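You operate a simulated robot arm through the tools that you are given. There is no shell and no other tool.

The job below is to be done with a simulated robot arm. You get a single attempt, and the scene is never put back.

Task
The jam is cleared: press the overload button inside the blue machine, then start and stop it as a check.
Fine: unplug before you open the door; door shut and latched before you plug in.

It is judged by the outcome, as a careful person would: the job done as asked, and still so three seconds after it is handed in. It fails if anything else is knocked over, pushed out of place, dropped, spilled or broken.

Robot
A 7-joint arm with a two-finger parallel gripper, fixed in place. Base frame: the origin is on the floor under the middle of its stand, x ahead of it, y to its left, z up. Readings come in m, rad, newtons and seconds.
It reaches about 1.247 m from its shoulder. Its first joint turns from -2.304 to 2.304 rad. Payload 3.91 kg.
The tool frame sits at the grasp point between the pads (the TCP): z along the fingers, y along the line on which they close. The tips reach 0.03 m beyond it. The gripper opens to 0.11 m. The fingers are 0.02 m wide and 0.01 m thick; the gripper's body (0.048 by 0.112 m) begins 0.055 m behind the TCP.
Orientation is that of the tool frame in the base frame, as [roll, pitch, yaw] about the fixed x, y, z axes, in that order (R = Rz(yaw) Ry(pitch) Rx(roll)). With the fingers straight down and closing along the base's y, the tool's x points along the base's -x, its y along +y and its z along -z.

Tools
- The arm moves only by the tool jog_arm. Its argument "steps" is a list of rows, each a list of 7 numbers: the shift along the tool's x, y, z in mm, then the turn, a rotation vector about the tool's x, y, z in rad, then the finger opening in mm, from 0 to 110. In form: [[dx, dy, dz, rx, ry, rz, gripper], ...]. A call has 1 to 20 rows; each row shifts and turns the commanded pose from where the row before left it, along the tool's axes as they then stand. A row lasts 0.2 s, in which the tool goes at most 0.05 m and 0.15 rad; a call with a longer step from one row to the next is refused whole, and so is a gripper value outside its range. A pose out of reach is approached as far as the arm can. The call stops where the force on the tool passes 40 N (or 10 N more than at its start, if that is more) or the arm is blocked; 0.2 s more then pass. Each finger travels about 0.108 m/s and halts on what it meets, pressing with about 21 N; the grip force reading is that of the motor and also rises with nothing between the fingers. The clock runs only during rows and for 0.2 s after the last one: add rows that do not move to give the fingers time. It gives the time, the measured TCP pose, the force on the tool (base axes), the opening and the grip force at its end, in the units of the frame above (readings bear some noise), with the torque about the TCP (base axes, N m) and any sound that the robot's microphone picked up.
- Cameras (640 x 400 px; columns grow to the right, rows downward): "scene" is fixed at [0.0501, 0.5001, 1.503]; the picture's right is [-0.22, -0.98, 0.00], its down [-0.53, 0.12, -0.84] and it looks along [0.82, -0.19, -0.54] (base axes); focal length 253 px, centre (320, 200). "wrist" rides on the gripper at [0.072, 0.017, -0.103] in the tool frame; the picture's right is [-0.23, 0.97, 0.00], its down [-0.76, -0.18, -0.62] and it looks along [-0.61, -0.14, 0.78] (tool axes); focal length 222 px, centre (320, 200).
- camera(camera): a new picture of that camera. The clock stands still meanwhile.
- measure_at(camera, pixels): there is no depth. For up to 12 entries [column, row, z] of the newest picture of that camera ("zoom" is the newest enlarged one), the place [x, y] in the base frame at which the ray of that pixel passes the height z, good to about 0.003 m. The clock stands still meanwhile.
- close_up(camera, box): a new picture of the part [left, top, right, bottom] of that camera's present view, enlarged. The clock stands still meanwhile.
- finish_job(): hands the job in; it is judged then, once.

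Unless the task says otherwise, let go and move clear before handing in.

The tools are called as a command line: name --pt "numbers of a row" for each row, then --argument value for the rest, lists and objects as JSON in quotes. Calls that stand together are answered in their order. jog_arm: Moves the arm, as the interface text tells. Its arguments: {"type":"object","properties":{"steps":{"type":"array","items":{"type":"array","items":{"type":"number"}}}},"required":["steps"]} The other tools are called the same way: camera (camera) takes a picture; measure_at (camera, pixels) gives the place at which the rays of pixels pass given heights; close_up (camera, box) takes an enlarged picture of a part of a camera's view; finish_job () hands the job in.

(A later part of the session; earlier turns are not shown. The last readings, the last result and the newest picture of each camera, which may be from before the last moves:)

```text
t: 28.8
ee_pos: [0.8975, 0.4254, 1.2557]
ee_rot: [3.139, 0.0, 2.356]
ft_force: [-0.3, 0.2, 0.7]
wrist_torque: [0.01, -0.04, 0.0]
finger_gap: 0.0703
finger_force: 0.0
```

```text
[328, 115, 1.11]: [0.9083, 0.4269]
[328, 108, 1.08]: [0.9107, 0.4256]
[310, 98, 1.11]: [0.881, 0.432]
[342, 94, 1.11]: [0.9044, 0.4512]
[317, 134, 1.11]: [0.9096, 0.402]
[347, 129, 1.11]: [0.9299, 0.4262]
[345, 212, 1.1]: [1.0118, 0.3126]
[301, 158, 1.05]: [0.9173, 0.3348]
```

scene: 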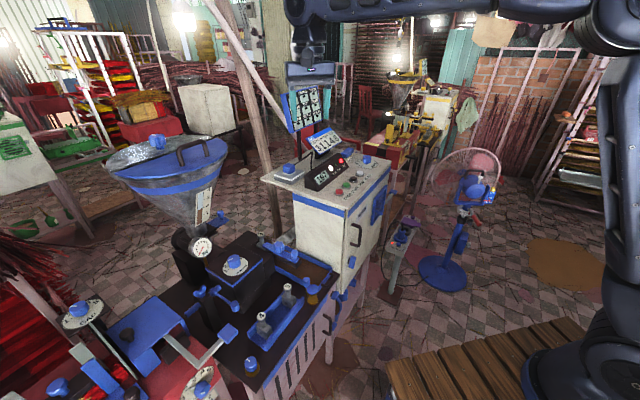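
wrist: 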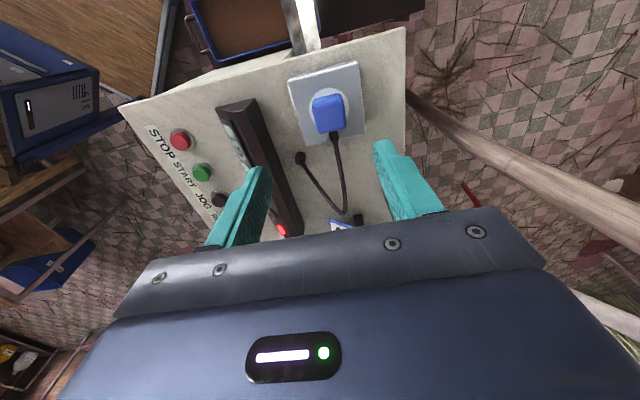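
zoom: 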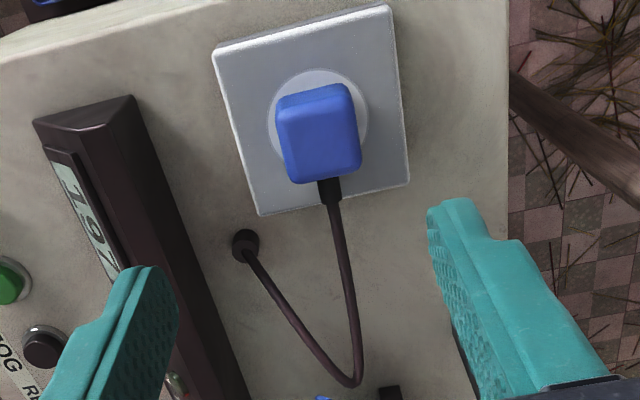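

The plug centre comes to about (0.908,0.426) with top near 1.107, so the TCP needs about 7 mm along -tool x and 8 mm along +tool y. I'll make that correction while descending 130 mm and then check.

jog_arm --pt "-1.4 1.6 26 0 0 0 70" --pt "-1.4 1.6 26 0 0 0 70" --pt "-1.4 1.6 26 0 0 0 70" --pt "-1.4 1.6 26 0 0 0 70" --pt "-1.4 1.6 20 0 0 0 70"

camera --camera "wrist"

close_up --camera "scene" --box '[250, 120, 346, 180]'

```text
t: 30.0
ee_pos: [0.9073, 0.4273, 1.129]
ee_rot: [3.14, -0.001, 2.357]
ft_force: [-0.1, -0.2, 0.5]
wrist_torque: [-0.02, -0.02, 0.04]
finger_gap: 0.0702
finger_force: 0.1
```

```text
taken
```

wrist: 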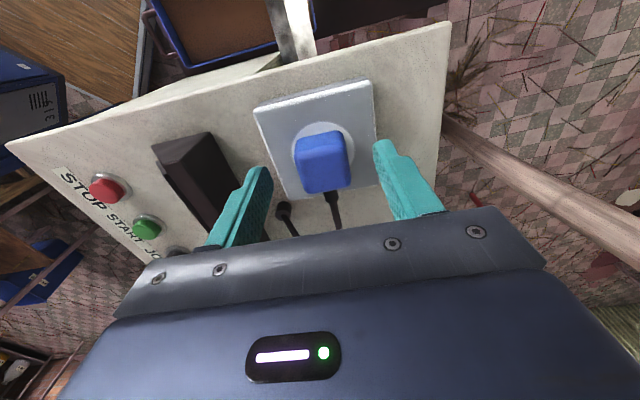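

```text
6.67 times, centred on (298, 150) of scene
```

zoom: 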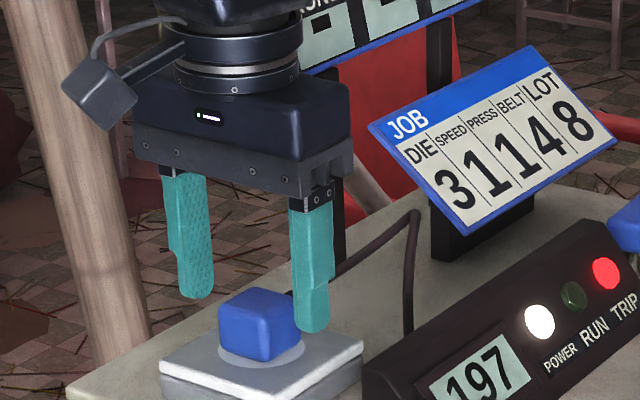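

The fingers straddle the cube with the plug at wrist col 322 midway between the tips. I'll descend 15 mm more and close.

jog_arm --pt "0 0 8 0 0 0 70" --pt "0 0 7 0 0 0 70"

camera --camera "wrist"

close_up --camera "scene" --box '[250, 130, 330, 180]'

```text
t: 30.6
ee_pos: [0.9071, 0.4271, 1.1143]
ee_rot: [3.139, 0.002, 2.357]
ft_force: [-1.2, -0.2, -0.8]
wrist_torque: [-0.01, 0.01, 0.03]
finger_gap: 0.0701
finger_force: 0.1
```

```text
taken
```

wrist: 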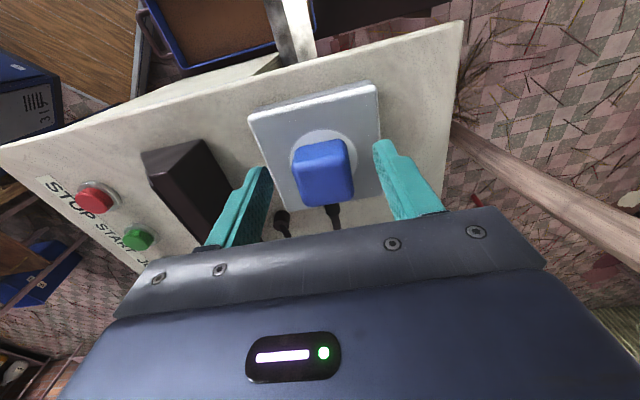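

```text
8.00 times, centred on (290, 155) of scene
```

zoom: 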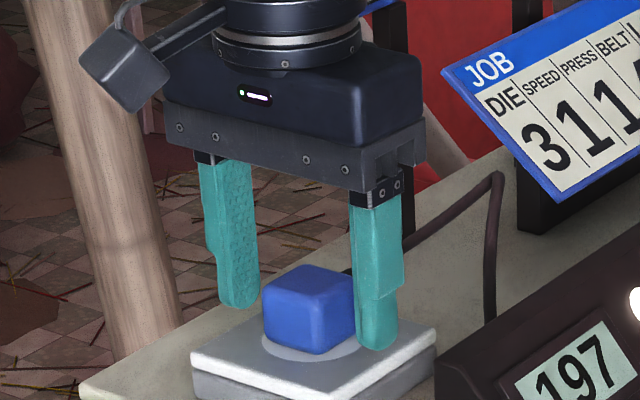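

The tips are just above the plate and the plug is centred between the pads. I'll close the gripper on it.

jog_arm --pt "0 0 0 0 0 0 45" --pt "0 0 0 0 0 0 30" --pt "0 0 0 0 0 0 15" --pt "0 0 0 0 0 0 10" --pt "0 0 0 0 0 0 10"

```text
t: 31.8
ee_pos: [0.9061, 0.4265, 1.1146]
ee_rot: [3.14, 0.0, 2.357]
ft_force: [0.5, -0.6, 0.7]
wrist_torque: [0.01, -0.03, 0.0]
finger_gap: 0.0351
finger_force: 21.2
heard: snap
```

The grip closed at 35 mm but the microphone heard a "snap". I'll look at what that was before doing anything else.

camera --camera "wrist"

camera --camera "scene"

close_up --camera "scene" --box '[250, 130, 330, 180]'

close_up --camera "scene" --box '[300, 140, 460, 240]'

```text
taken
```

wrist: 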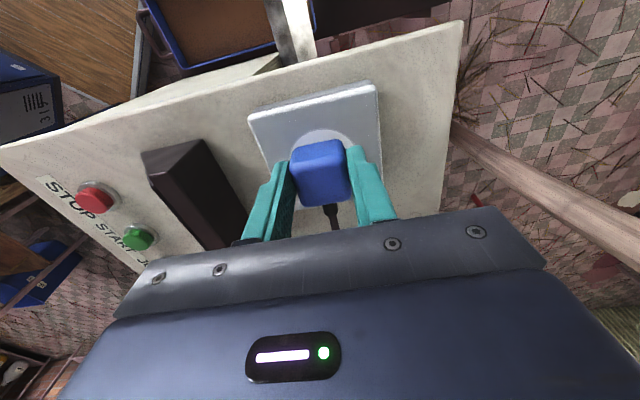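

```text
taken
```

scene: 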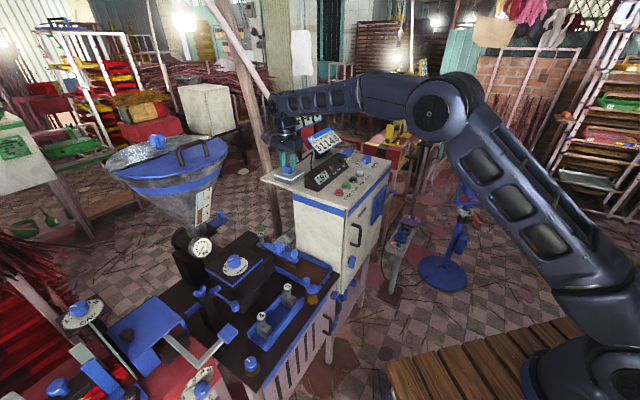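

```text
8.00 times, centred on (290, 155) of scene
```

zoom: 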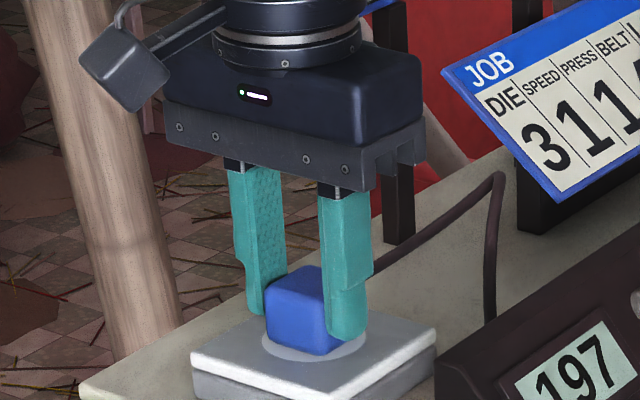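

```text
4.00 times, centred on (380, 190) of scene
```

zoom: 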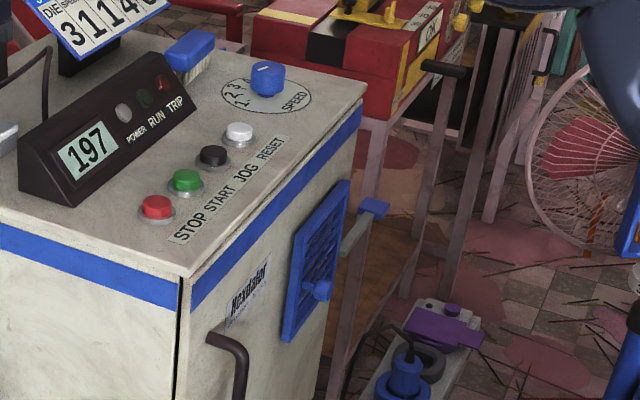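

The POWER and TRIP lamps are now both dark (zoom (125,112),(163,82)), so the snap was the plug breaking contact — this is indeed the machine's supply. I'll lift it gently and look at its underside.

jog_arm --pt "0 0 -5 0 0 0 10" --pt "0 0 -5 0 0 0 10" --pt "0 0 -10 0 0 0 10" --pt "0 0 -10 0 0 0 10" --pt "0 0 -10 0 0 0 10"

camera --camera "wrist"

close_up --camera "scene" --box '[250, 130, 330, 180]'

```text
t: 33.0
ee_pos: [0.9068, 0.4276, 1.1548]
ee_rot: [3.139, 0.0, 2.357]
ft_force: [0.5, 0.2, -1.5]
wrist_torque: [-0.02, 0.01, 0.0]
finger_gap: 0.0352
finger_force: 21.6
```

```text
taken
```

wrist: 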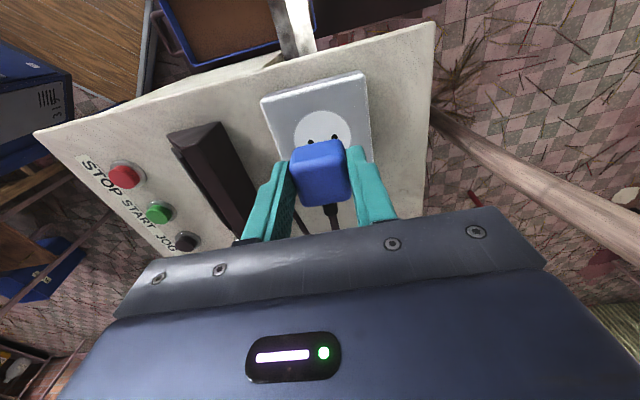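

```text
8.00 times, centred on (290, 155) of scene
```

zoom: 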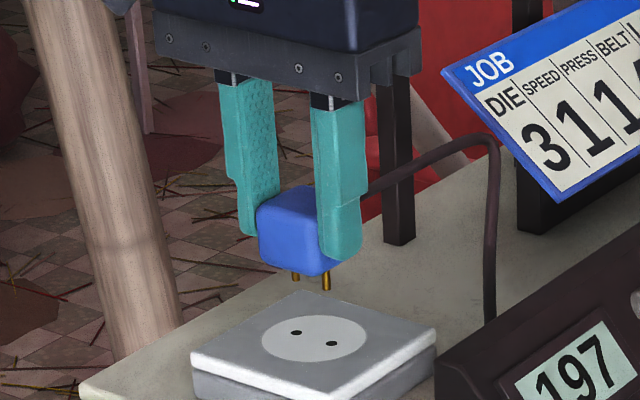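

The plug hangs free with two short pins spaced along the closing axis, above the plate's two holes. I'll set it down leaning on the plate, pins well away from the holes: tilt 29° and shift about 15 mm, then check before touching down.

jog_arm --pt "0 0 0 0 -0.1275 0 10" --pt "0 0 0 0 -0.1275 0 10" --pt "0 0 0 0 -0.1275 0 10" --pt "0 0 0 0 -0.1275 0 10" --pt "0.2 0 8 0 0 0 10" --pt "0.2 0 8 0 0 0 10" --pt "0.2 0 8 0 0 0 10"

camera --camera "wrist"

close_up --camera "scene" --box '[250, 130, 330, 180]'

```text
t: 34.6
ee_pos: [0.9153, 0.4196, 1.1336]
ee_rot: [3.141, 0.512, 2.354]
ft_force: [0.8, 0.5, -0.3]
wrist_torque: [0.02, 0.0, 0.0]
finger_gap: 0.0354
finger_force: 20.6
```

```text
taken
```

wrist: 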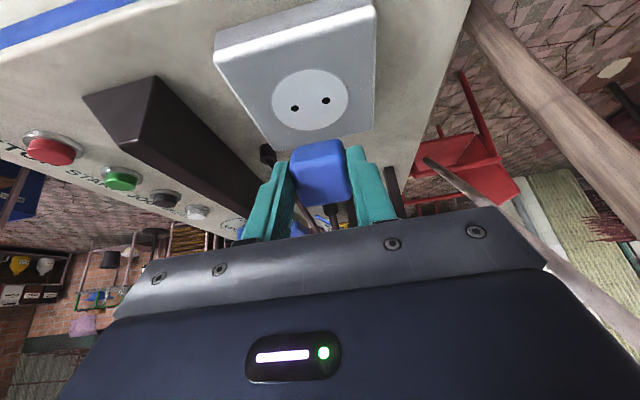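

```text
8.00 times, centred on (290, 155) of scene
```

zoom: 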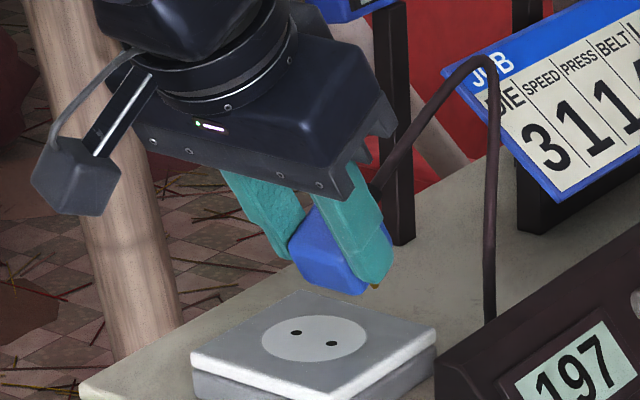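

The plate is about 80 mm square, so at this spot the pins would land near its edge; I'll shift 10 mm back toward its centre and lower to a few mm above contact.

jog_arm --pt "4.9 0 1.9 0 0 0 10" --pt "4.9 0 1.9 0 0 0 10" --pt "4.8 0 1.8 0 0 0 10"

close_up --camera "scene" --box '[264, 145, 312, 175]'

close_up --camera "wrist" --box '[200, 40, 440, 240]'

```text
t: 35.4
ee_pos: [0.9083, 0.4266, 1.1202]
ee_rot: [3.139, 0.513, 2.354]
ft_force: [0.6, -0.2, -0.9]
wrist_torque: [0.0, 0.03, -0.01]
finger_gap: 0.0352
finger_force: 21.6
```

```text
13.33 times, centred on (288, 160) of scene
```

zoom: 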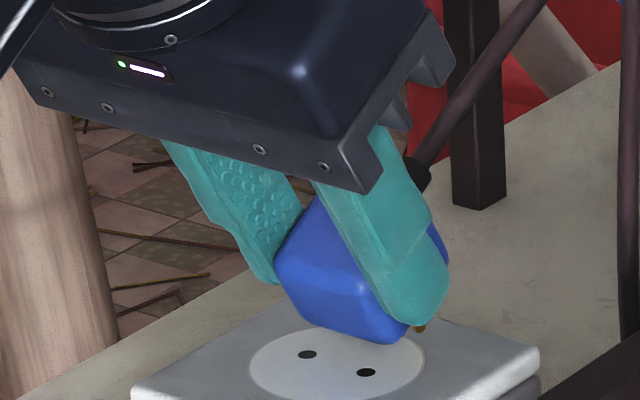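

```text
2.00 times, centred on (320, 140) of wrist
```

zoom: 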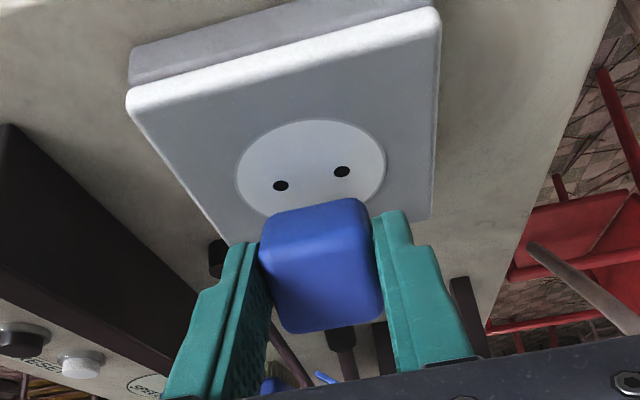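

The plug hovers just beyond the holes, a few mm above the plate. I'll lower it in small steps watching for contact.

jog_arm --pt "0.75 0 1.3 0 0 0 10" --pt "0.75 0 1.3 0 0 0 10"

close_up --camera "scene" --box '[264, 145, 312, 175]'

```text
t: 36.0
ee_pos: [0.9077, 0.425, 1.1178]
ee_rot: [3.14, 0.512, 2.355]
ft_force: [-0.1, 1.1, -0.2]
wrist_torque: [0.02, 0.01, 0.03]
finger_gap: 0.0354
finger_force: 21.3
```

```text
13.33 times, centred on (288, 160) of scene
```

zoom: 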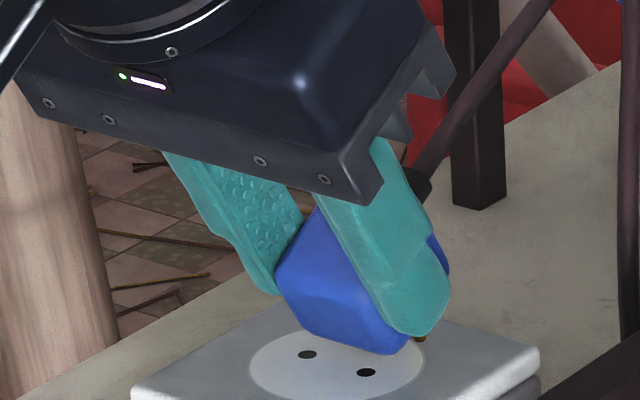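

jog_arm --pt "0.6 0 1.1 0 0 0 10" --pt "0.6 0 1.1 0 0 0 10" --pt "0 0 0 0 0 0 10"

close_up --camera "scene" --box '[264, 145, 312, 175]'

```text
t: 36.8
ee_pos: [0.9076, 0.4253, 1.1161]
ee_rot: [3.14, 0.512, 2.352]
ft_force: [0.5, -1.4, 1.4]
wrist_torque: [-0.06, 0.04, 0.03]
finger_gap: 0.0351
finger_force: 20.4
```

```text
13.33 times, centred on (288, 160) of scene
```

zoom: 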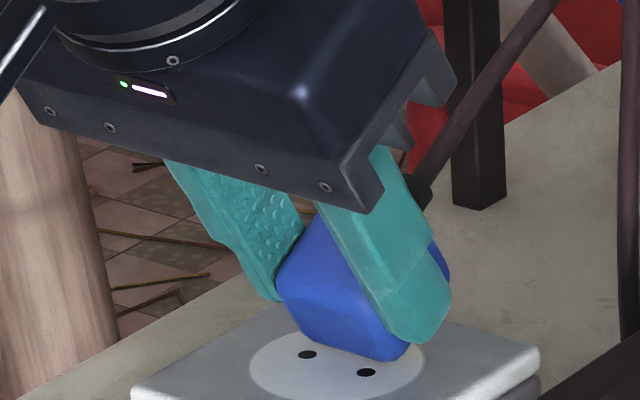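

Still only noise on the force reading. I'll keep lowering in small steps.

jog_arm --pt "0.5 0 0.9 0 0 0 10" --pt "0.5 0 0.9 0 0 0 10" --pt "0 0 0 0 0 0 10"

jog_arm --pt "0.5 0 0.9 0 0 0 10" --pt "0 0 0 0 0 0 10"

```text
t: 37.6
ee_pos: [0.908, 0.4262, 1.1142]
ee_rot: [3.138, 0.511, 2.356]
ft_force: [1.9, 1.3, 17.7]
wrist_torque: [-0.05, -0.16, 0.02]
finger_gap: 0.0356
finger_force: 21.4
```

```text
t: 38.2
ee_pos: [0.9071, 0.4261, 1.1127]
ee_rot: [3.139, 0.511, 2.354]
ft_force: [3.4, 2.5, 18.6]
wrist_torque: [-0.04, -0.19, 0.06]
finger_gap: 0.0352
finger_force: 21.4
```

The plug is now in contact (about 18 N upward). I'll relieve 1 mm and open the fingers just enough to free it, then look.

jog_arm --pt "-0.5 0 -0.9 0 0 0 10" --pt "0 0 0 0 0 0 34" --pt "0 0 0 0 0 0 38" --pt "0 0 0 0 0 0 44" --pt "0 0 0 0 0 0 50" --pt "0 0 0 0 0 0 56" --pt "0 0 0 0 0 0 60"

close_up --camera "scene" --box '[264, 145, 312, 175]'

close_up --camera "wrist" --box '[200, 40, 440, 240]'

```text
t: 39.8
ee_pos: [0.9081, 0.4259, 1.1144]
ee_rot: [3.14, 0.512, 2.354]
ft_force: [0.8, -1.2, 0.7]
wrist_torque: [0.02, 0.03, -0.01]
finger_gap: 0.0598
finger_force: 0.0
```

```text
13.33 times, centred on (288, 160) of scene
```

zoom: 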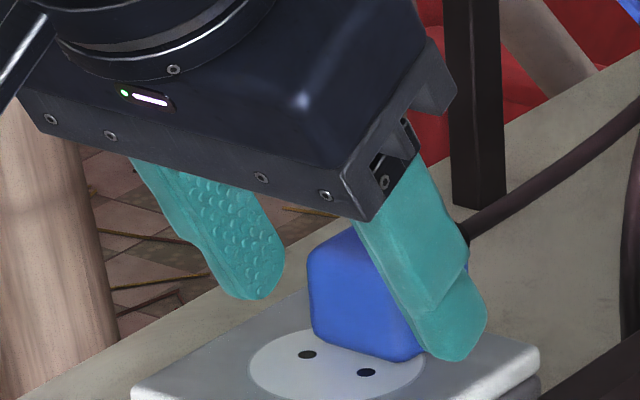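

```text
2.00 times, centred on (320, 140) of wrist
```

zoom: 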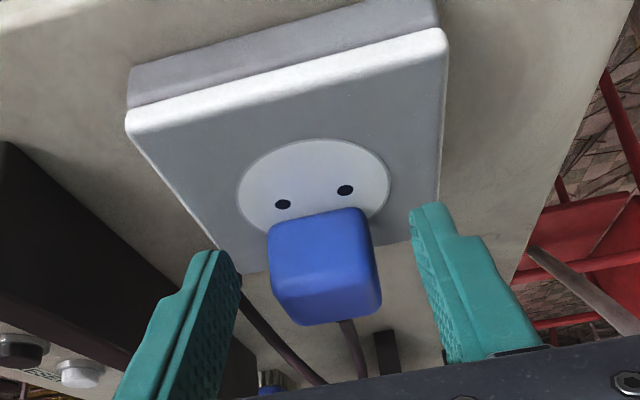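

The plug is released and sits upright on the plate beside the holes, slightly twisted. I'll back the fingers straight out along their axis and check it stays put.

jog_arm --pt "0 0 0 0 0 0 66" --pt "0 0 -12 0 0 0 70" --pt "0 0 -20 0 0 0 70" --pt "0 0 -25 0 0 0 70" --pt "0 0 -30 0 0 0 70" --pt "0 0 -30 0 0 0 70"

close_up --camera "scene" --box '[264, 145, 312, 175]'

close_up --camera "wrist" --box '[200, 40, 440, 240]'

```text
t: 41.2
ee_pos: [0.8693, 0.4669, 1.2148]
ee_rot: [3.14, 0.51, 2.355]
ft_force: [0.0, 1.0, -0.3]
wrist_torque: [-0.01, -0.01, -0.01]
finger_gap: 0.07
finger_force: 0.1
```

```text
13.33 times, centred on (288, 160) of scene
```

zoom: 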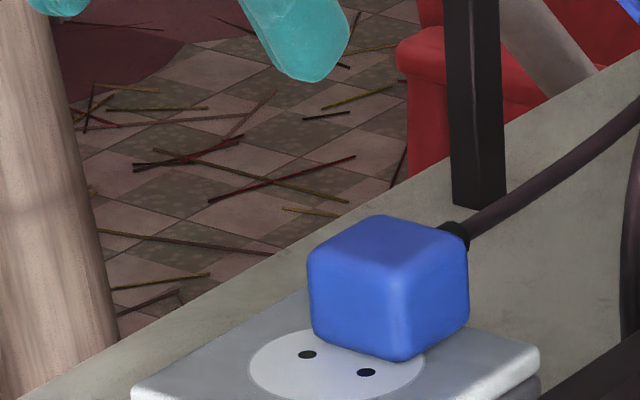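

```text
2.00 times, centred on (320, 140) of wrist
```

zoom: 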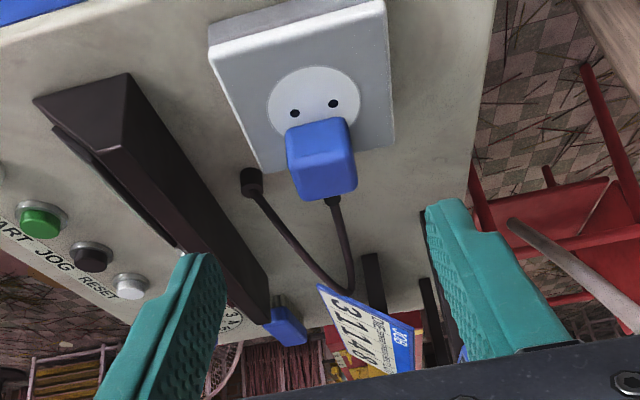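

The plug rests flat on the plate, unplugged, and stayed put while I withdrew. Next I rise, straighten up, and head around to the front of the door.

jog_arm --pt "-14.65 0 -26.2 0 0 0 70" --pt "-14.65 0 -26.2 0 0 0 70" --pt "-14.65 0 -26.2 0 0 0 70" --pt "-14.65 0 -26.2 0 0 0 70" --pt "0 0 0 0 0.1275 0 70" --pt "0 0 0 0 0.1275 0 70" --pt "0 0 0 0 0.1275 0 70" --pt "0 0 0 0 0.1275 0 70" --pt "0 0 0 0 0 -0.131 70" --pt "0 0 0 0 0 -0.131 70" --pt "0 0 0 0 0 -0.131 70" --pt "0 0 0 0 0 -0.131 70" --pt "0 0 0 0 0 -0.131 70" --pt "0 0 0 0 0 -0.13 70"

jog_arm --pt "26.7 -34.7 0 0 0 0 70" --pt "26.7 -34.7 0 0 0 0 70" --pt "26.7 -34.7 0 0 0 0 70" --pt "26.7 -34.7 0 0 0 0 70" --pt "26.7 -34.7 0 0 0 0 70" --pt "26.7 -34.7 0 0 0 0 70" --pt "26.7 -34.7 0 0 0 0 70" --pt "26.7 -34.7 0 0 0 0 70" --pt "26.7 -34.7 0 0 0 0 70" --pt "26.7 -34.7 0 0 0 0 70" --pt "26.7 -34.7 0 0 0 0 70" --pt "26.7 -34.7 0 0 0 0 70"

jog_arm --pt "0 0 0 0 0 -0.131 70" --pt "0 0 0 0 0 -0.131 70" --pt "0 0 0 0 0 -0.131 70" --pt "0 0 0 0 0 -0.131 70" --pt "0 0 0 0 0 -0.131 70" --pt "0 0 0 0 0 -0.13 70" --pt "0 0 0 0 -0.131 0 70" --pt "0 0 0 0 -0.131 0 70" --pt "0 0 0 0 -0.131 0 70" --pt "0 0 0 0 -0.131 0 70" --pt "0 0 0 0 -0.131 0 70" --pt "0 0 0 0 -0.13 0 70"

camera --camera "scene"

```text
t: 44.2
ee_pos: [0.8666, 0.4653, 1.3363]
ee_rot: [3.14, 0.002, -3.139]
ft_force: [-0.3, -1.0, 0.6]
wrist_torque: [0.01, 0.02, -0.02]
finger_gap: 0.07
finger_force: 0.0
```

```text
t: 46.8
ee_pos: [0.5455, 0.0498, 1.3339]
ee_rot: [3.141, 0.001, 3.14]
ft_force: [0.2, 0.3, -0.5]
wrist_torque: [-0.03, 0.05, -0.02]
finger_gap: 0.0699
finger_force: 0.1
```

```text
t: 49.4
ee_pos: [0.5458, 0.052, 1.3354]
ee_rot: [-3.141, 0.788, -2.357]
ft_force: [0.2, 0.3, 0.3]
wrist_torque: [-0.02, 0.04, 0.0]
finger_gap: 0.0697
finger_force: 0.2
```

```text
taken
```

scene: 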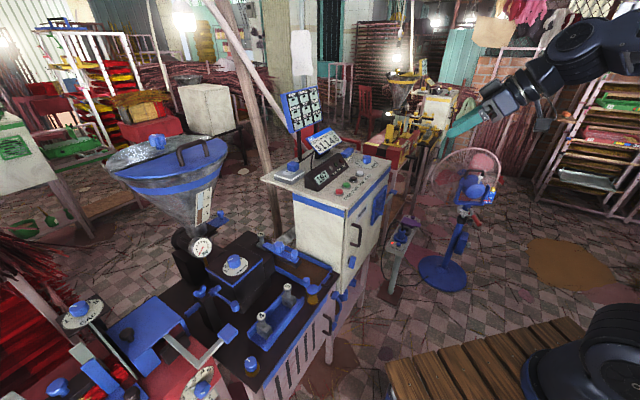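

The lamps remain off and the plug still sits by the socket. I'll descend in front of the door to view the latch and handle.

jog_arm --pt "34.4 -1.9 26 0 0 0 70" --pt "34.4 -1.9 26 0 0 0 70" --pt "34.4 -1.9 26 0 0 0 70" --pt "34.4 -1.9 26 0 0 0 70" --pt "34.4 -1.9 26 0 0 0 70" --pt "34.4 -1.9 26 0 0 0 70" --pt "34.4 -1.9 26 0 0 0 70" --pt "34.4 -1.9 26 0 0 0 70" --pt "34.4 -1.9 26 0 0 0 70"

camera --camera "wrist"

close_up --camera "scene" --box '[280, 140, 440, 300]'

```text
t: 51.4
ee_pos: [0.6163, -0.0016, 0.9968]
ee_rot: [3.141, 0.783, -2.353]
ft_force: [-1.0, 0.9, 0.1]
wrist_torque: [-0.09, 0.06, -0.07]
finger_gap: 0.0699
finger_force: 0.0
out of reach, approached as far as the arm can: row 5, 6, 7, 8, 9
```

```text
taken
```

wrist: 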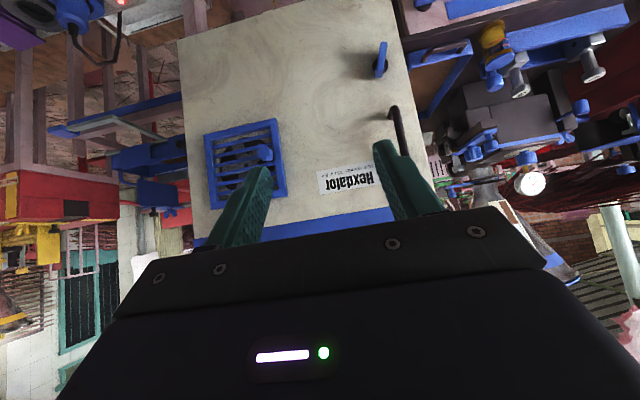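

```text
2.50 times, centred on (360, 220) of scene
```

zoom: 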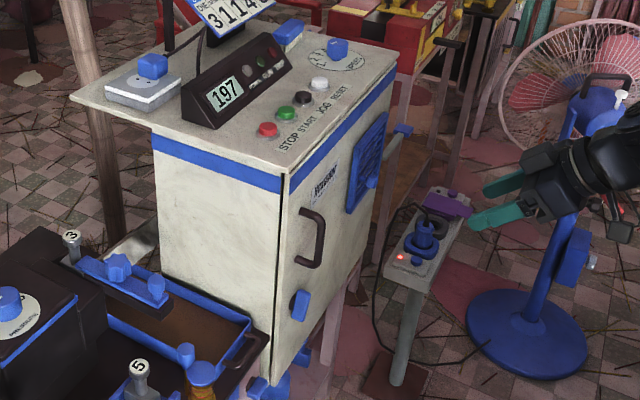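

The arm could not get as close as asked with this tilt (it stopped at (0.616,-0.002,0.997)), but the view is useful: latch at wrist (381,58), handle near (395,125). I'll triangulate both with the scene camera.

close_up --camera "wrist" --box '[320, 20, 480, 160]'

close_up --camera "scene" --box '[325, 205, 405, 285]'

```text
2.86 times, centred on (400, 90) of wrist
```

zoom: 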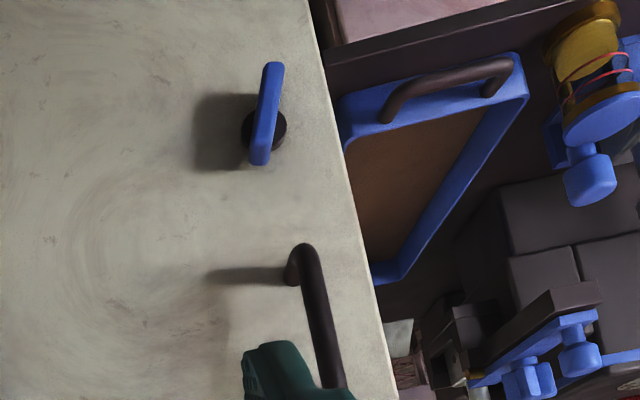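

```text
5.00 times, centred on (365, 245) of scene
```

zoom: 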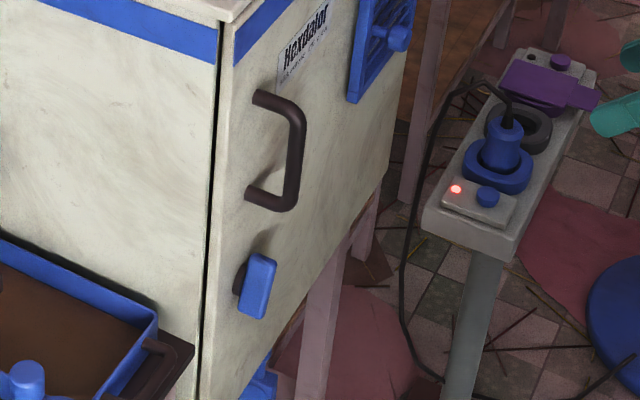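

I'll measure the latch ends and handle bends in both views.

measure_at --camera "scene" --pixels '[[353.6, 256.6, 0.76], [353.6, 256.6, 0.8], [351.8, 268, 0.72], [351.8, 268, 0.76], [358.6, 246, 0.8], [358.6, 246, 0.84], [360.4, 227.6, 0.88], [360.4, 227.6, 0.92], [352.6, 224.6, 0.9], [348.6, 260.6, 0.76]]'

measure_at --camera "wrist" --pixels '[[378.9, 76, 0.76], [378.9, 76, 0.8], [383.5, 42.7, 0.72], [383.5, 42.7, 0.76], [392.9, 109.2, 0.8], [392.9, 109.2, 0.84], [380, 65.5, 0.74], [380, 65.5, 0.77]]'

```text
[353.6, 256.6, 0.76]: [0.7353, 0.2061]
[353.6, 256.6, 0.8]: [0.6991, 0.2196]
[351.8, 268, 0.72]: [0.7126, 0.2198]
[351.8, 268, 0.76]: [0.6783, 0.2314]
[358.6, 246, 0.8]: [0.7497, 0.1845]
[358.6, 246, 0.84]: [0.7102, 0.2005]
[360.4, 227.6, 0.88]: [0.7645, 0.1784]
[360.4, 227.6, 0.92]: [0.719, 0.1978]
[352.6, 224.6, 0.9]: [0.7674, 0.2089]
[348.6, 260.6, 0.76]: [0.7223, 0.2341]
```

```text
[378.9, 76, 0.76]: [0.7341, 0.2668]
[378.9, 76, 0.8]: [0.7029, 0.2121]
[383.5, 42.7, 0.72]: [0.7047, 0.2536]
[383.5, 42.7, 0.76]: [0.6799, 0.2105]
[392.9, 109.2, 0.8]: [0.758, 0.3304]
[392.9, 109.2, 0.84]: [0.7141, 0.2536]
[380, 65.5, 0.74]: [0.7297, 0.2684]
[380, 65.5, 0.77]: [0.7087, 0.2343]
```

Latch bar: centre about (0.697,0.223,0.77), vertical from z 0.745 to 0.795; handle bar at about (0.69,0.21) from z 0.86 to 0.945. I'll first check with a null step where the commanded pose stands after that out-of-reach call, closing the fingers meanwhile.

jog_arm --pt "0 0 0 0 0 0 30" --pt "0 0 0 0 0 0 0" --pt "0 0 0 0 0 0 0"

```text
t: 52.2
ee_pos: [0.6158, -0.003, 0.9967]
ee_rot: [3.142, 0.786, -2.355]
ft_force: [0.8, 0.6, -0.4]
wrist_torque: [0.01, 0.04, -0.01]
finger_gap: 0.0
finger_force: 21.4
```

The gripper is closed and holding position. I'll move toward a point just right of and in front of the latch bar, keeping the 45° tilt, to push its upper end sideways.

jog_arm --pt "-0.2 13.9 35.8 0 0 0 0" --pt "-0.2 13.9 35.8 0 0 0 0" --pt "-0.2 13.9 35.8 0 0 0 0" --pt "-0.2 13.9 35.8 0 0 0 0" --pt "-0.2 13.9 35.8 0 0 0 0"

camera --camera "wrist"

close_up --camera "scene" --box '[305, 200, 433, 280]'

```text
t: 53.6
ee_pos: [0.6741, 0.1069, 0.9053]
ee_rot: [-2.903, 0.756, -2.187]
ft_force: [1.1, -0.6, -0.3]
wrist_torque: [0.03, 0.02, 0.04]
finger_gap: 0.0
finger_force: 21.0
out of reach, approached as far as the arm can: row 5
stopped in row 5: the arm was blocked; the commanded pose is now the measured one
```

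```text
taken
```

wrist: 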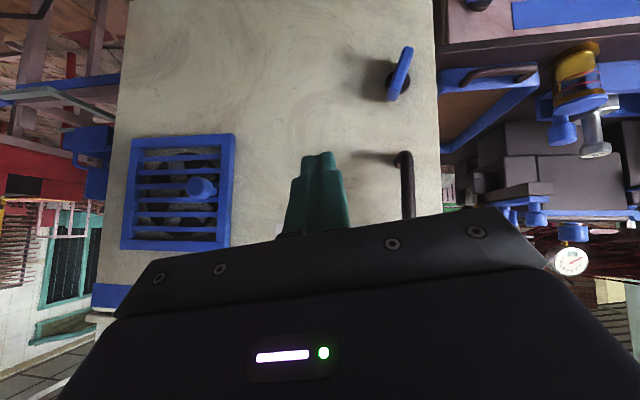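

```text
5.00 times, centred on (369, 240) of scene
```

zoom: 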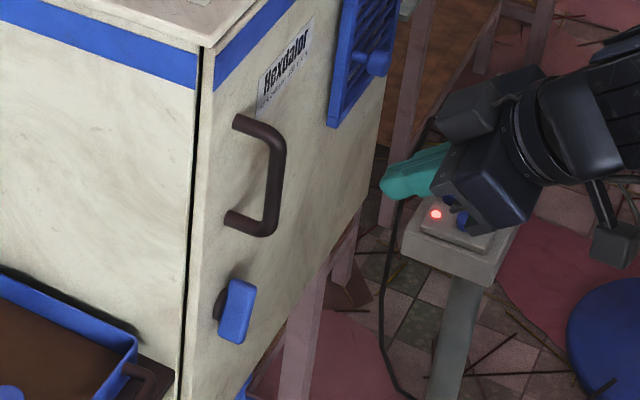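

The arm hit a limit on row 5 (orientation drifted, force only ~1 N). I'll look at the whole arm to understand its posture.

camera --camera "scene"

```text
taken
```

scene: 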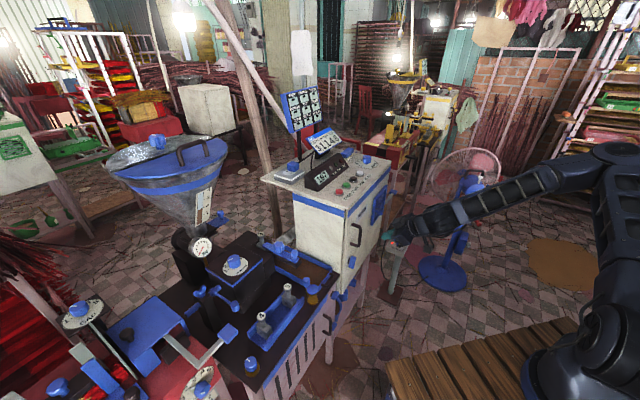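

The arm's elbow lies out to the right, so pointing along the door normal with a 45° tilt hits a joint limit. I'll rise 200 mm and re-orient to the natural straight-ahead 45° tilt (yaw π), approaching the latch from the left side instead.

jog_arm --pt "-27.4 -6.9 -28.3 0 0 0 0" --pt "-27.4 -6.9 -28.3 0 0 0 0" --pt "-27.4 -6.9 -28.3 0 0 0 0" --pt "-27.4 -6.9 -28.3 0 0 0 0" --pt "-27.4 -6.9 -28.3 0 0 0 0" --pt "0 0 0 0.0727 0.009 0.1127 0" --pt "0 0 0 0.0727 0.009 0.1127 0" --pt "0 0 0 0.0727 0.009 0.1127 0" --pt "0 0 0 0.0727 0.009 0.1127 0" --pt "0 0 0 0.0727 0.009 0.1127 0" --pt "0 0 0 0.0728 0.009 0.1126 0"

camera --camera "scene"

camera --camera "wrist"

```text
t: 56.0
ee_pos: [0.6719, 0.1071, 1.1061]
ee_rot: [-3.14, 0.784, 3.14]
ft_force: [-1.0, -0.2, -0.5]
wrist_torque: [-0.02, -0.02, 0.01]
finger_gap: 0.0
finger_force: 21.4
```

```text
taken
```

scene: 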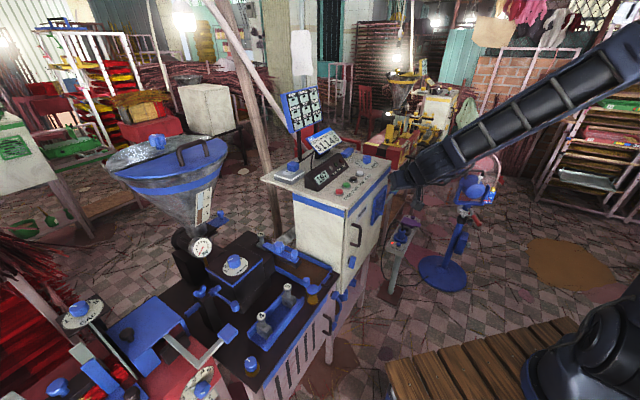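

```text
taken
```

wrist: 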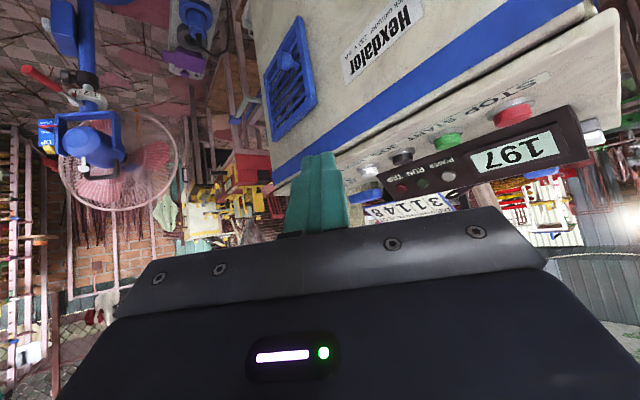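

Now at (0.672,0.107,1.106) pointing straight ahead, 45° down. I'll move to a point left of and above the latch, clear of the lid and handle.

jog_arm --pt "25.6 20.4 16.1 0 0 0 0" --pt "25.6 20.4 16.1 0 0 0 0" --pt "25.6 20.4 16.1 0 0 0 0" --pt "25.6 20.4 16.1 0 0 0 0" --pt "25.6 20.4 16.1 0 0 0 0" --pt "25.6 20.4 16.1 0 0 0 0" --pt "25.6 20.4 16.1 0 0 0 0"

camera --camera "wrist"

camera --camera "scene"

```text
t: 57.6
ee_pos: [0.6505, 0.1229, 1.0907]
ee_rot: [-3.142, 0.786, 3.141]
ft_force: [0.4, -1.1, 0.0]
wrist_torque: [0.02, 0.03, 0.02]
finger_gap: 0.0001
finger_force: 20.7
out of reach, approached as far as the arm can: row 1, 2, 3, 4, 5, 6, 7
```

```text
taken
```

wrist: 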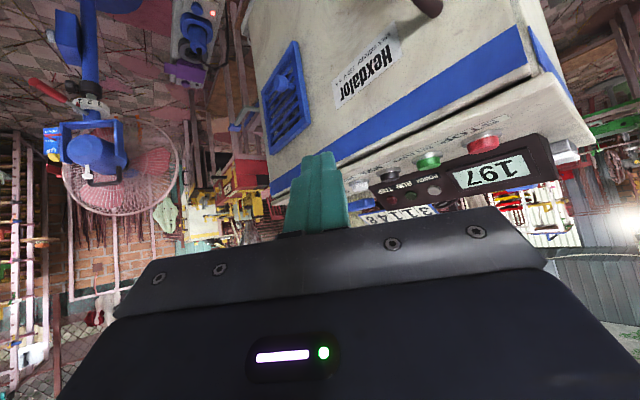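

```text
taken
```

scene: 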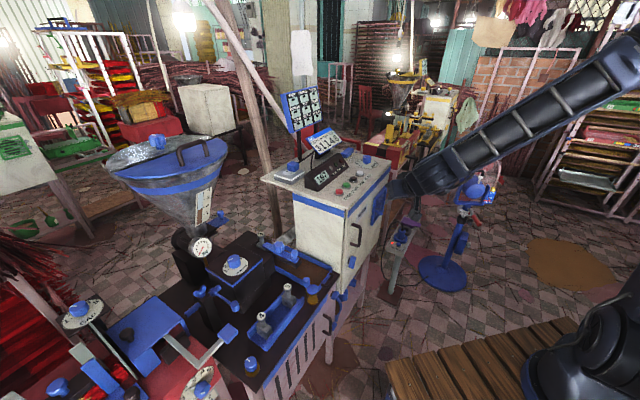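

Tilting 45° puts the wrist too near the base here. I'll reduce the tilt to 25°, which should keep the wrist in reach, and move to a point above-left of the latch.

jog_arm --pt "0 0 0 0 0.1163 0 0" --pt "0 0 0 0 0.1163 0 0" --pt "0 0 0 0 0.1163 0 0" --pt "12.9 20.2 25.4 0 0 0 0" --pt "12.9 20.2 25.4 0 0 0 0" --pt "12.9 20.2 25.4 0 0 0 0" --pt "12.9 20.2 25.4 0 0 0 0" --pt "12.9 20.2 25.4 0 0 0 0" --pt "12.9 20.2 25.4 0 0 0 0"

camera --camera "wrist"

close_up --camera "scene" --box '[280, 160, 440, 290]'

```text
t: 59.6
ee_pos: [0.6546, 0.1217, 1.0945]
ee_rot: [3.141, 0.435, 3.14]
ft_force: [0.4, 0.0, 0.9]
wrist_torque: [0.0, -0.01, -0.01]
finger_gap: 0.0
finger_force: 21.4
out of reach, approached as far as the arm can: row 3, 4, 5, 6, 7, 8, 9
```

```text
taken
```

wrist: 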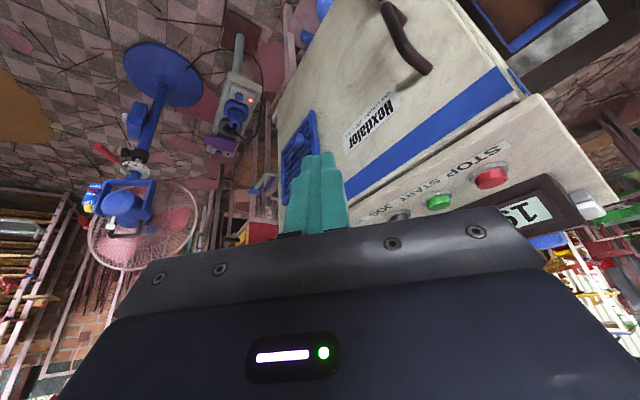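

```text
3.08 times, centred on (360, 225) of scene
```

zoom: 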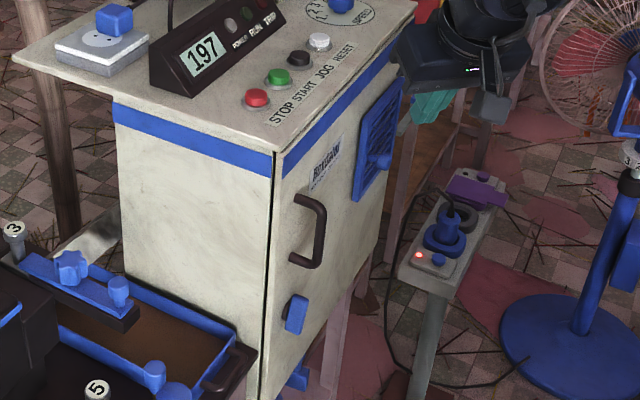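

Even small moves to the left are refused here, so the arm's posture (elbow far to the right) seems wound up against a joint limit. I'll go back up to the start pose to unwind, then look at the posture.

jog_arm --pt "-16.3 0 -35 0 0 0 0" --pt "-16.3 0 -35 0 0 0 0" --pt "-16.3 0 -35 0 0 0 0" --pt "-16.3 0 -35 0 0 0 0" --pt "-16.3 0 -35 0 0 0 0" --pt "-16.3 0 -35 0 0 0 0" --pt "-16.3 0 -35 0 0 0 0" --pt "0 0 0 0 0.145 0 0" --pt "0 0 0 0 0.145 0 0" --pt "0 0 0 0 0.145 0 0"

jog_arm --pt "22 -30 0 0 0 0 0" --pt "22 -30 0 0 0 0 0" --pt "22 -30 0 0 0 0 0" --pt "22 -30 0 0 0 0 0" --pt "0 0 0 0 0 0 0"

camera --camera "scene"

```text
t: 61.8
ee_pos: [0.6528, 0.1219, 1.3649]
ee_rot: [-3.141, 0.0, 3.141]
ft_force: [-1.3, 0.0, 0.6]
wrist_torque: [-0.06, -0.04, -0.03]
finger_gap: 0.0
finger_force: 20.6
```

```text
t: 63.0
ee_pos: [0.5656, 0.002, 1.3652]
ee_rot: [3.14, 0.002, 3.14]
ft_force: [-0.1, 0.8, 1.0]
wrist_torque: [0.01, 0.05, -0.01]
finger_gap: 0.0
finger_force: 21.0
```

```text
taken
```

scene: 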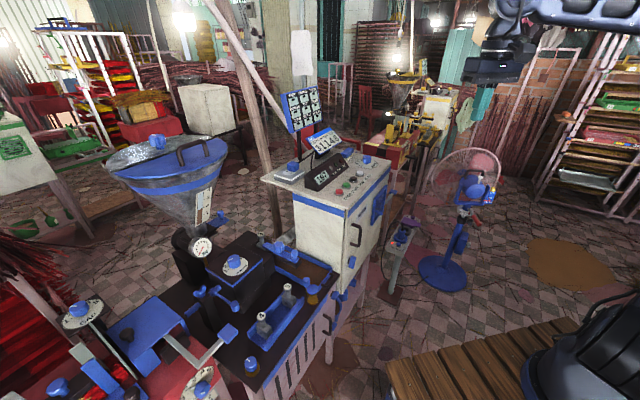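

The arm is back near its start pose. I'll now go left with fingers vertical to above-left of the latch, then descend and tilt there, checking reach as I go.

jog_arm --pt "-5.5 35.5 16 0 0 0 0" --pt "-5.5 35.5 16 0 0 0 0" --pt "-5.5 35.5 16 0 0 0 0" --pt "-5.5 35.5 16 0 0 0 0" --pt "-5.5 35.5 16 0 0 0 0" --pt "-5.5 35.5 16 0 0 0 0" --pt "-5.5 35.5 16 0 0 0 0" --pt "0 0 35 0 0 0 0" --pt "0 0 35 0 0 0 0" --pt "0 0 35 0 0 0 0" --pt "0 0 35 0 0 0 0"

camera --camera "scene"

```text
t: 65.4
ee_pos: [0.5451, 0.1959, 1.151]
ee_rot: [3.14, 0.001, 3.14]
ft_force: [-0.2, -0.1, 0.6]
wrist_torque: [0.06, 0.01, 0.01]
finger_gap: 0.0001
finger_force: 20.5
out of reach, approached as far as the arm can: row 6, 7, 8, 9, 10, 11
```

```text
taken
```

scene: 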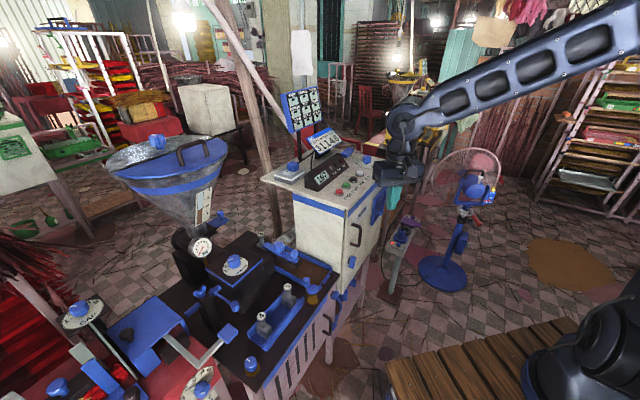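

Moves to the left are refused beyond azimuth ~20° now, though earlier I reached much farther left; the posture has wound up against a joint limit. I'll try unwinding by extending forward on the centreline and look again.

jog_arm --pt "-10 -33 -8 0 0 0 0" --pt "-10 -33 -8 0 0 0 0" --pt "-20 -33 -8 0 0 0 0" --pt "-30 -33 -8 0 0 0 0" --pt "-35 -33 -8 0 0 0 0" --pt "-35 -33 -8 0 0 0 0" --pt "-40 0 0 0 0 0 0" --pt "-40 0 0 0 0 0 0"

camera --camera "scene"

```text
t: 67.2
ee_pos: [0.7646, -0.0023, 1.1993]
ee_rot: [-3.14, 0.003, 3.141]
ft_force: [-0.4, 0.8, -0.2]
wrist_torque: [0.01, -0.08, 0.02]
finger_gap: 0.0001
finger_force: 20.2
```

```text
taken
```

scene: 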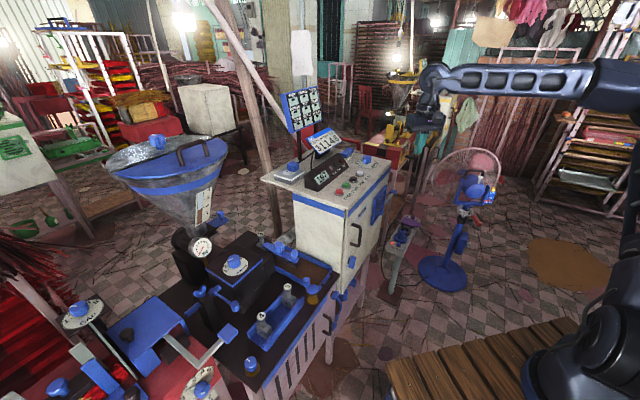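

Extending forward works fine, with the elbow to the right. I'll test moving left at this longer reach, safely above the cabinet (z≈1.27).

jog_arm --pt "0 10 -23 0 0 0 0" --pt "0 25 -23 0 0 0 0" --pt "0 35 -24 0 0 0 0" --pt "0 40 0 0 0 0 0" --pt "0 40 0 0 0 0 0" --pt "0 40 0 0 0 0 0" --pt "0 40 0 0 0 0 0" --pt "0 40 0 0 0 0 0" --pt "0 40 0 0 0 0 0"

camera --camera "scene"

```text
t: 69.2
ee_pos: [0.7619, 0.021, 1.2472]
ee_rot: [-3.141, 0.001, 3.14]
ft_force: [-1.0, 0.7, 0.6]
wrist_torque: [-0.04, 0.02, 0.0]
finger_gap: 0.0
finger_force: 21.2
out of reach, approached as far as the arm can: row 2, 3, 4, 5, 6, 7, 8, 9
```

```text
taken
```

scene: 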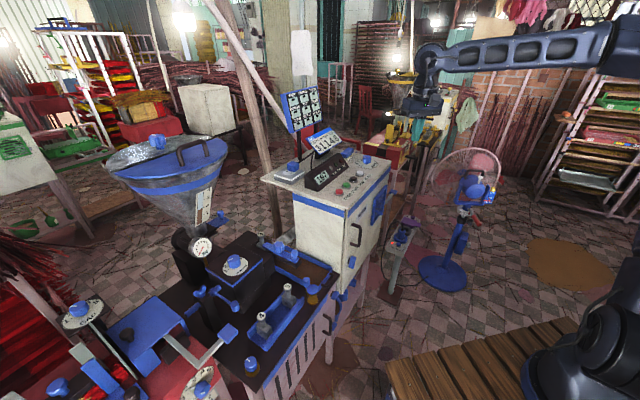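

Here it refuses to go left right at the centreline, so a wrist/forearm joint may be at its stop. I'll test rotating the tool about its own axis each way to find which direction is free.

jog_arm --pt "0 0 0 0 0 0.13 0" --pt "0 0 0 0 0 0.13 0" --pt "0 0 0 0 0 0.13 0"

jog_arm --pt "0 25 0 0 0 0 0" --pt "0 25 0 0 0 0 0" --pt "0 25 0 0 0 0 0"

```text
t: 70.0
ee_pos: [0.7631, 0.0208, 1.247]
ee_rot: [-3.141, 0.003, 2.748]
ft_force: [-0.2, 0.0, -0.1]
wrist_torque: [-0.03, -0.05, 0.02]
finger_gap: 0.0
finger_force: 20.8
```

```text
t: 70.8
ee_pos: [0.7625, 0.02, 1.2468]
ee_rot: [-3.141, 0.002, 2.749]
ft_force: [0.4, -0.7, -0.4]
wrist_torque: [-0.01, -0.01, 0.0]
finger_gap: 0.0002
finger_force: 21.6
out of reach, approached as far as the arm can: row 1, 2, 3
```

Tool yaw is free but left motion is still refused. I'll test a pure arc about the base (moving left while yawing with it), which would only need the first joint.

jog_arm --pt "11.5 27.7 0 0 0 -0.04 0" --pt "11 28 0 0 0 -0.04 0"

jog_arm --pt "0 0 -30 0 0 0 0" --pt "0 0 -30 0 0 0 0"

```text
t: 71.4
ee_pos: [0.7667, 0.0194, 1.252]
ee_rot: [3.138, 0.004, 2.774]
ft_force: [0.0, 0.1, 0.1]
wrist_torque: [0.0, 0.05, 0.02]
finger_gap: 0.0001
finger_force: 21.2
out of reach, approached as far as the arm can: row 1, 2
```

```text
t: 72.0
ee_pos: [0.7663, 0.0181, 1.3111]
ee_rot: [3.139, 0.004, 2.772]
ft_force: [1.4, -1.3, -0.6]
wrist_torque: [0.05, 0.07, 0.02]
finger_gap: 0.0002
finger_force: 21.3
```

The arc is refused too, so the first joint is at its stop with the elbow swung out to the right; that came from my left-pointing tilt close to the base. I'll return near the start pose and do the mirrored manoeuvre (tilt toward the right) to swing the elbow back.

jog_arm --pt "35 -10 0 0 0 0 0" --pt "35 -10 0 0 0 0 0" --pt "35 -10 0 0 0 0 0" --pt "35 -10 0 0 0 0 0" --pt "35 -10 0 0 0 0 0" --pt "15 -40 0 0 0 0 0" --pt "0 0 0 0 0 0.139 0" --pt "0 0 0 0 0 0.139 0" --pt "0 0 0 0 0 0.139 0" --pt "0 0 0 0 -0.131 0 0" --pt "0 0 0 0 -0.131 0 0" --pt "0 0 0 0 -0.131 0 0" --pt "0 0 0 0 -0.131 0 0" --pt "0 0 0 0 -0.131 0 0" --pt "0 0 0 0 -0.131 0 0"

camera --camera "scene"

```text
t: 75.2
ee_pos: [0.5558, 0.0039, 1.3089]
ee_rot: [3.136, 0.791, 2.349]
ft_force: [0.7, -0.1, 0.1]
wrist_torque: [0.03, 0.01, 0.0]
finger_gap: 0.0
finger_force: 21.1
```

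```text
taken
```

scene: 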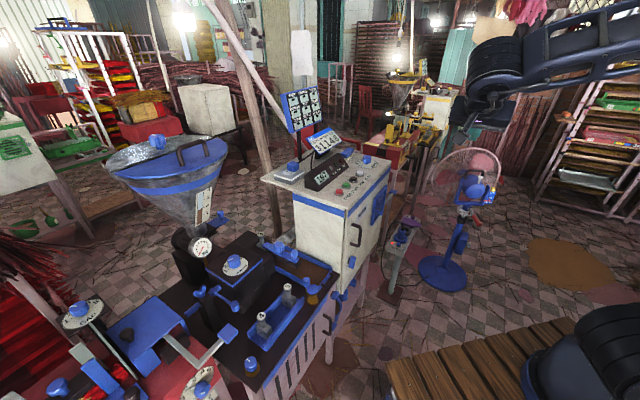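

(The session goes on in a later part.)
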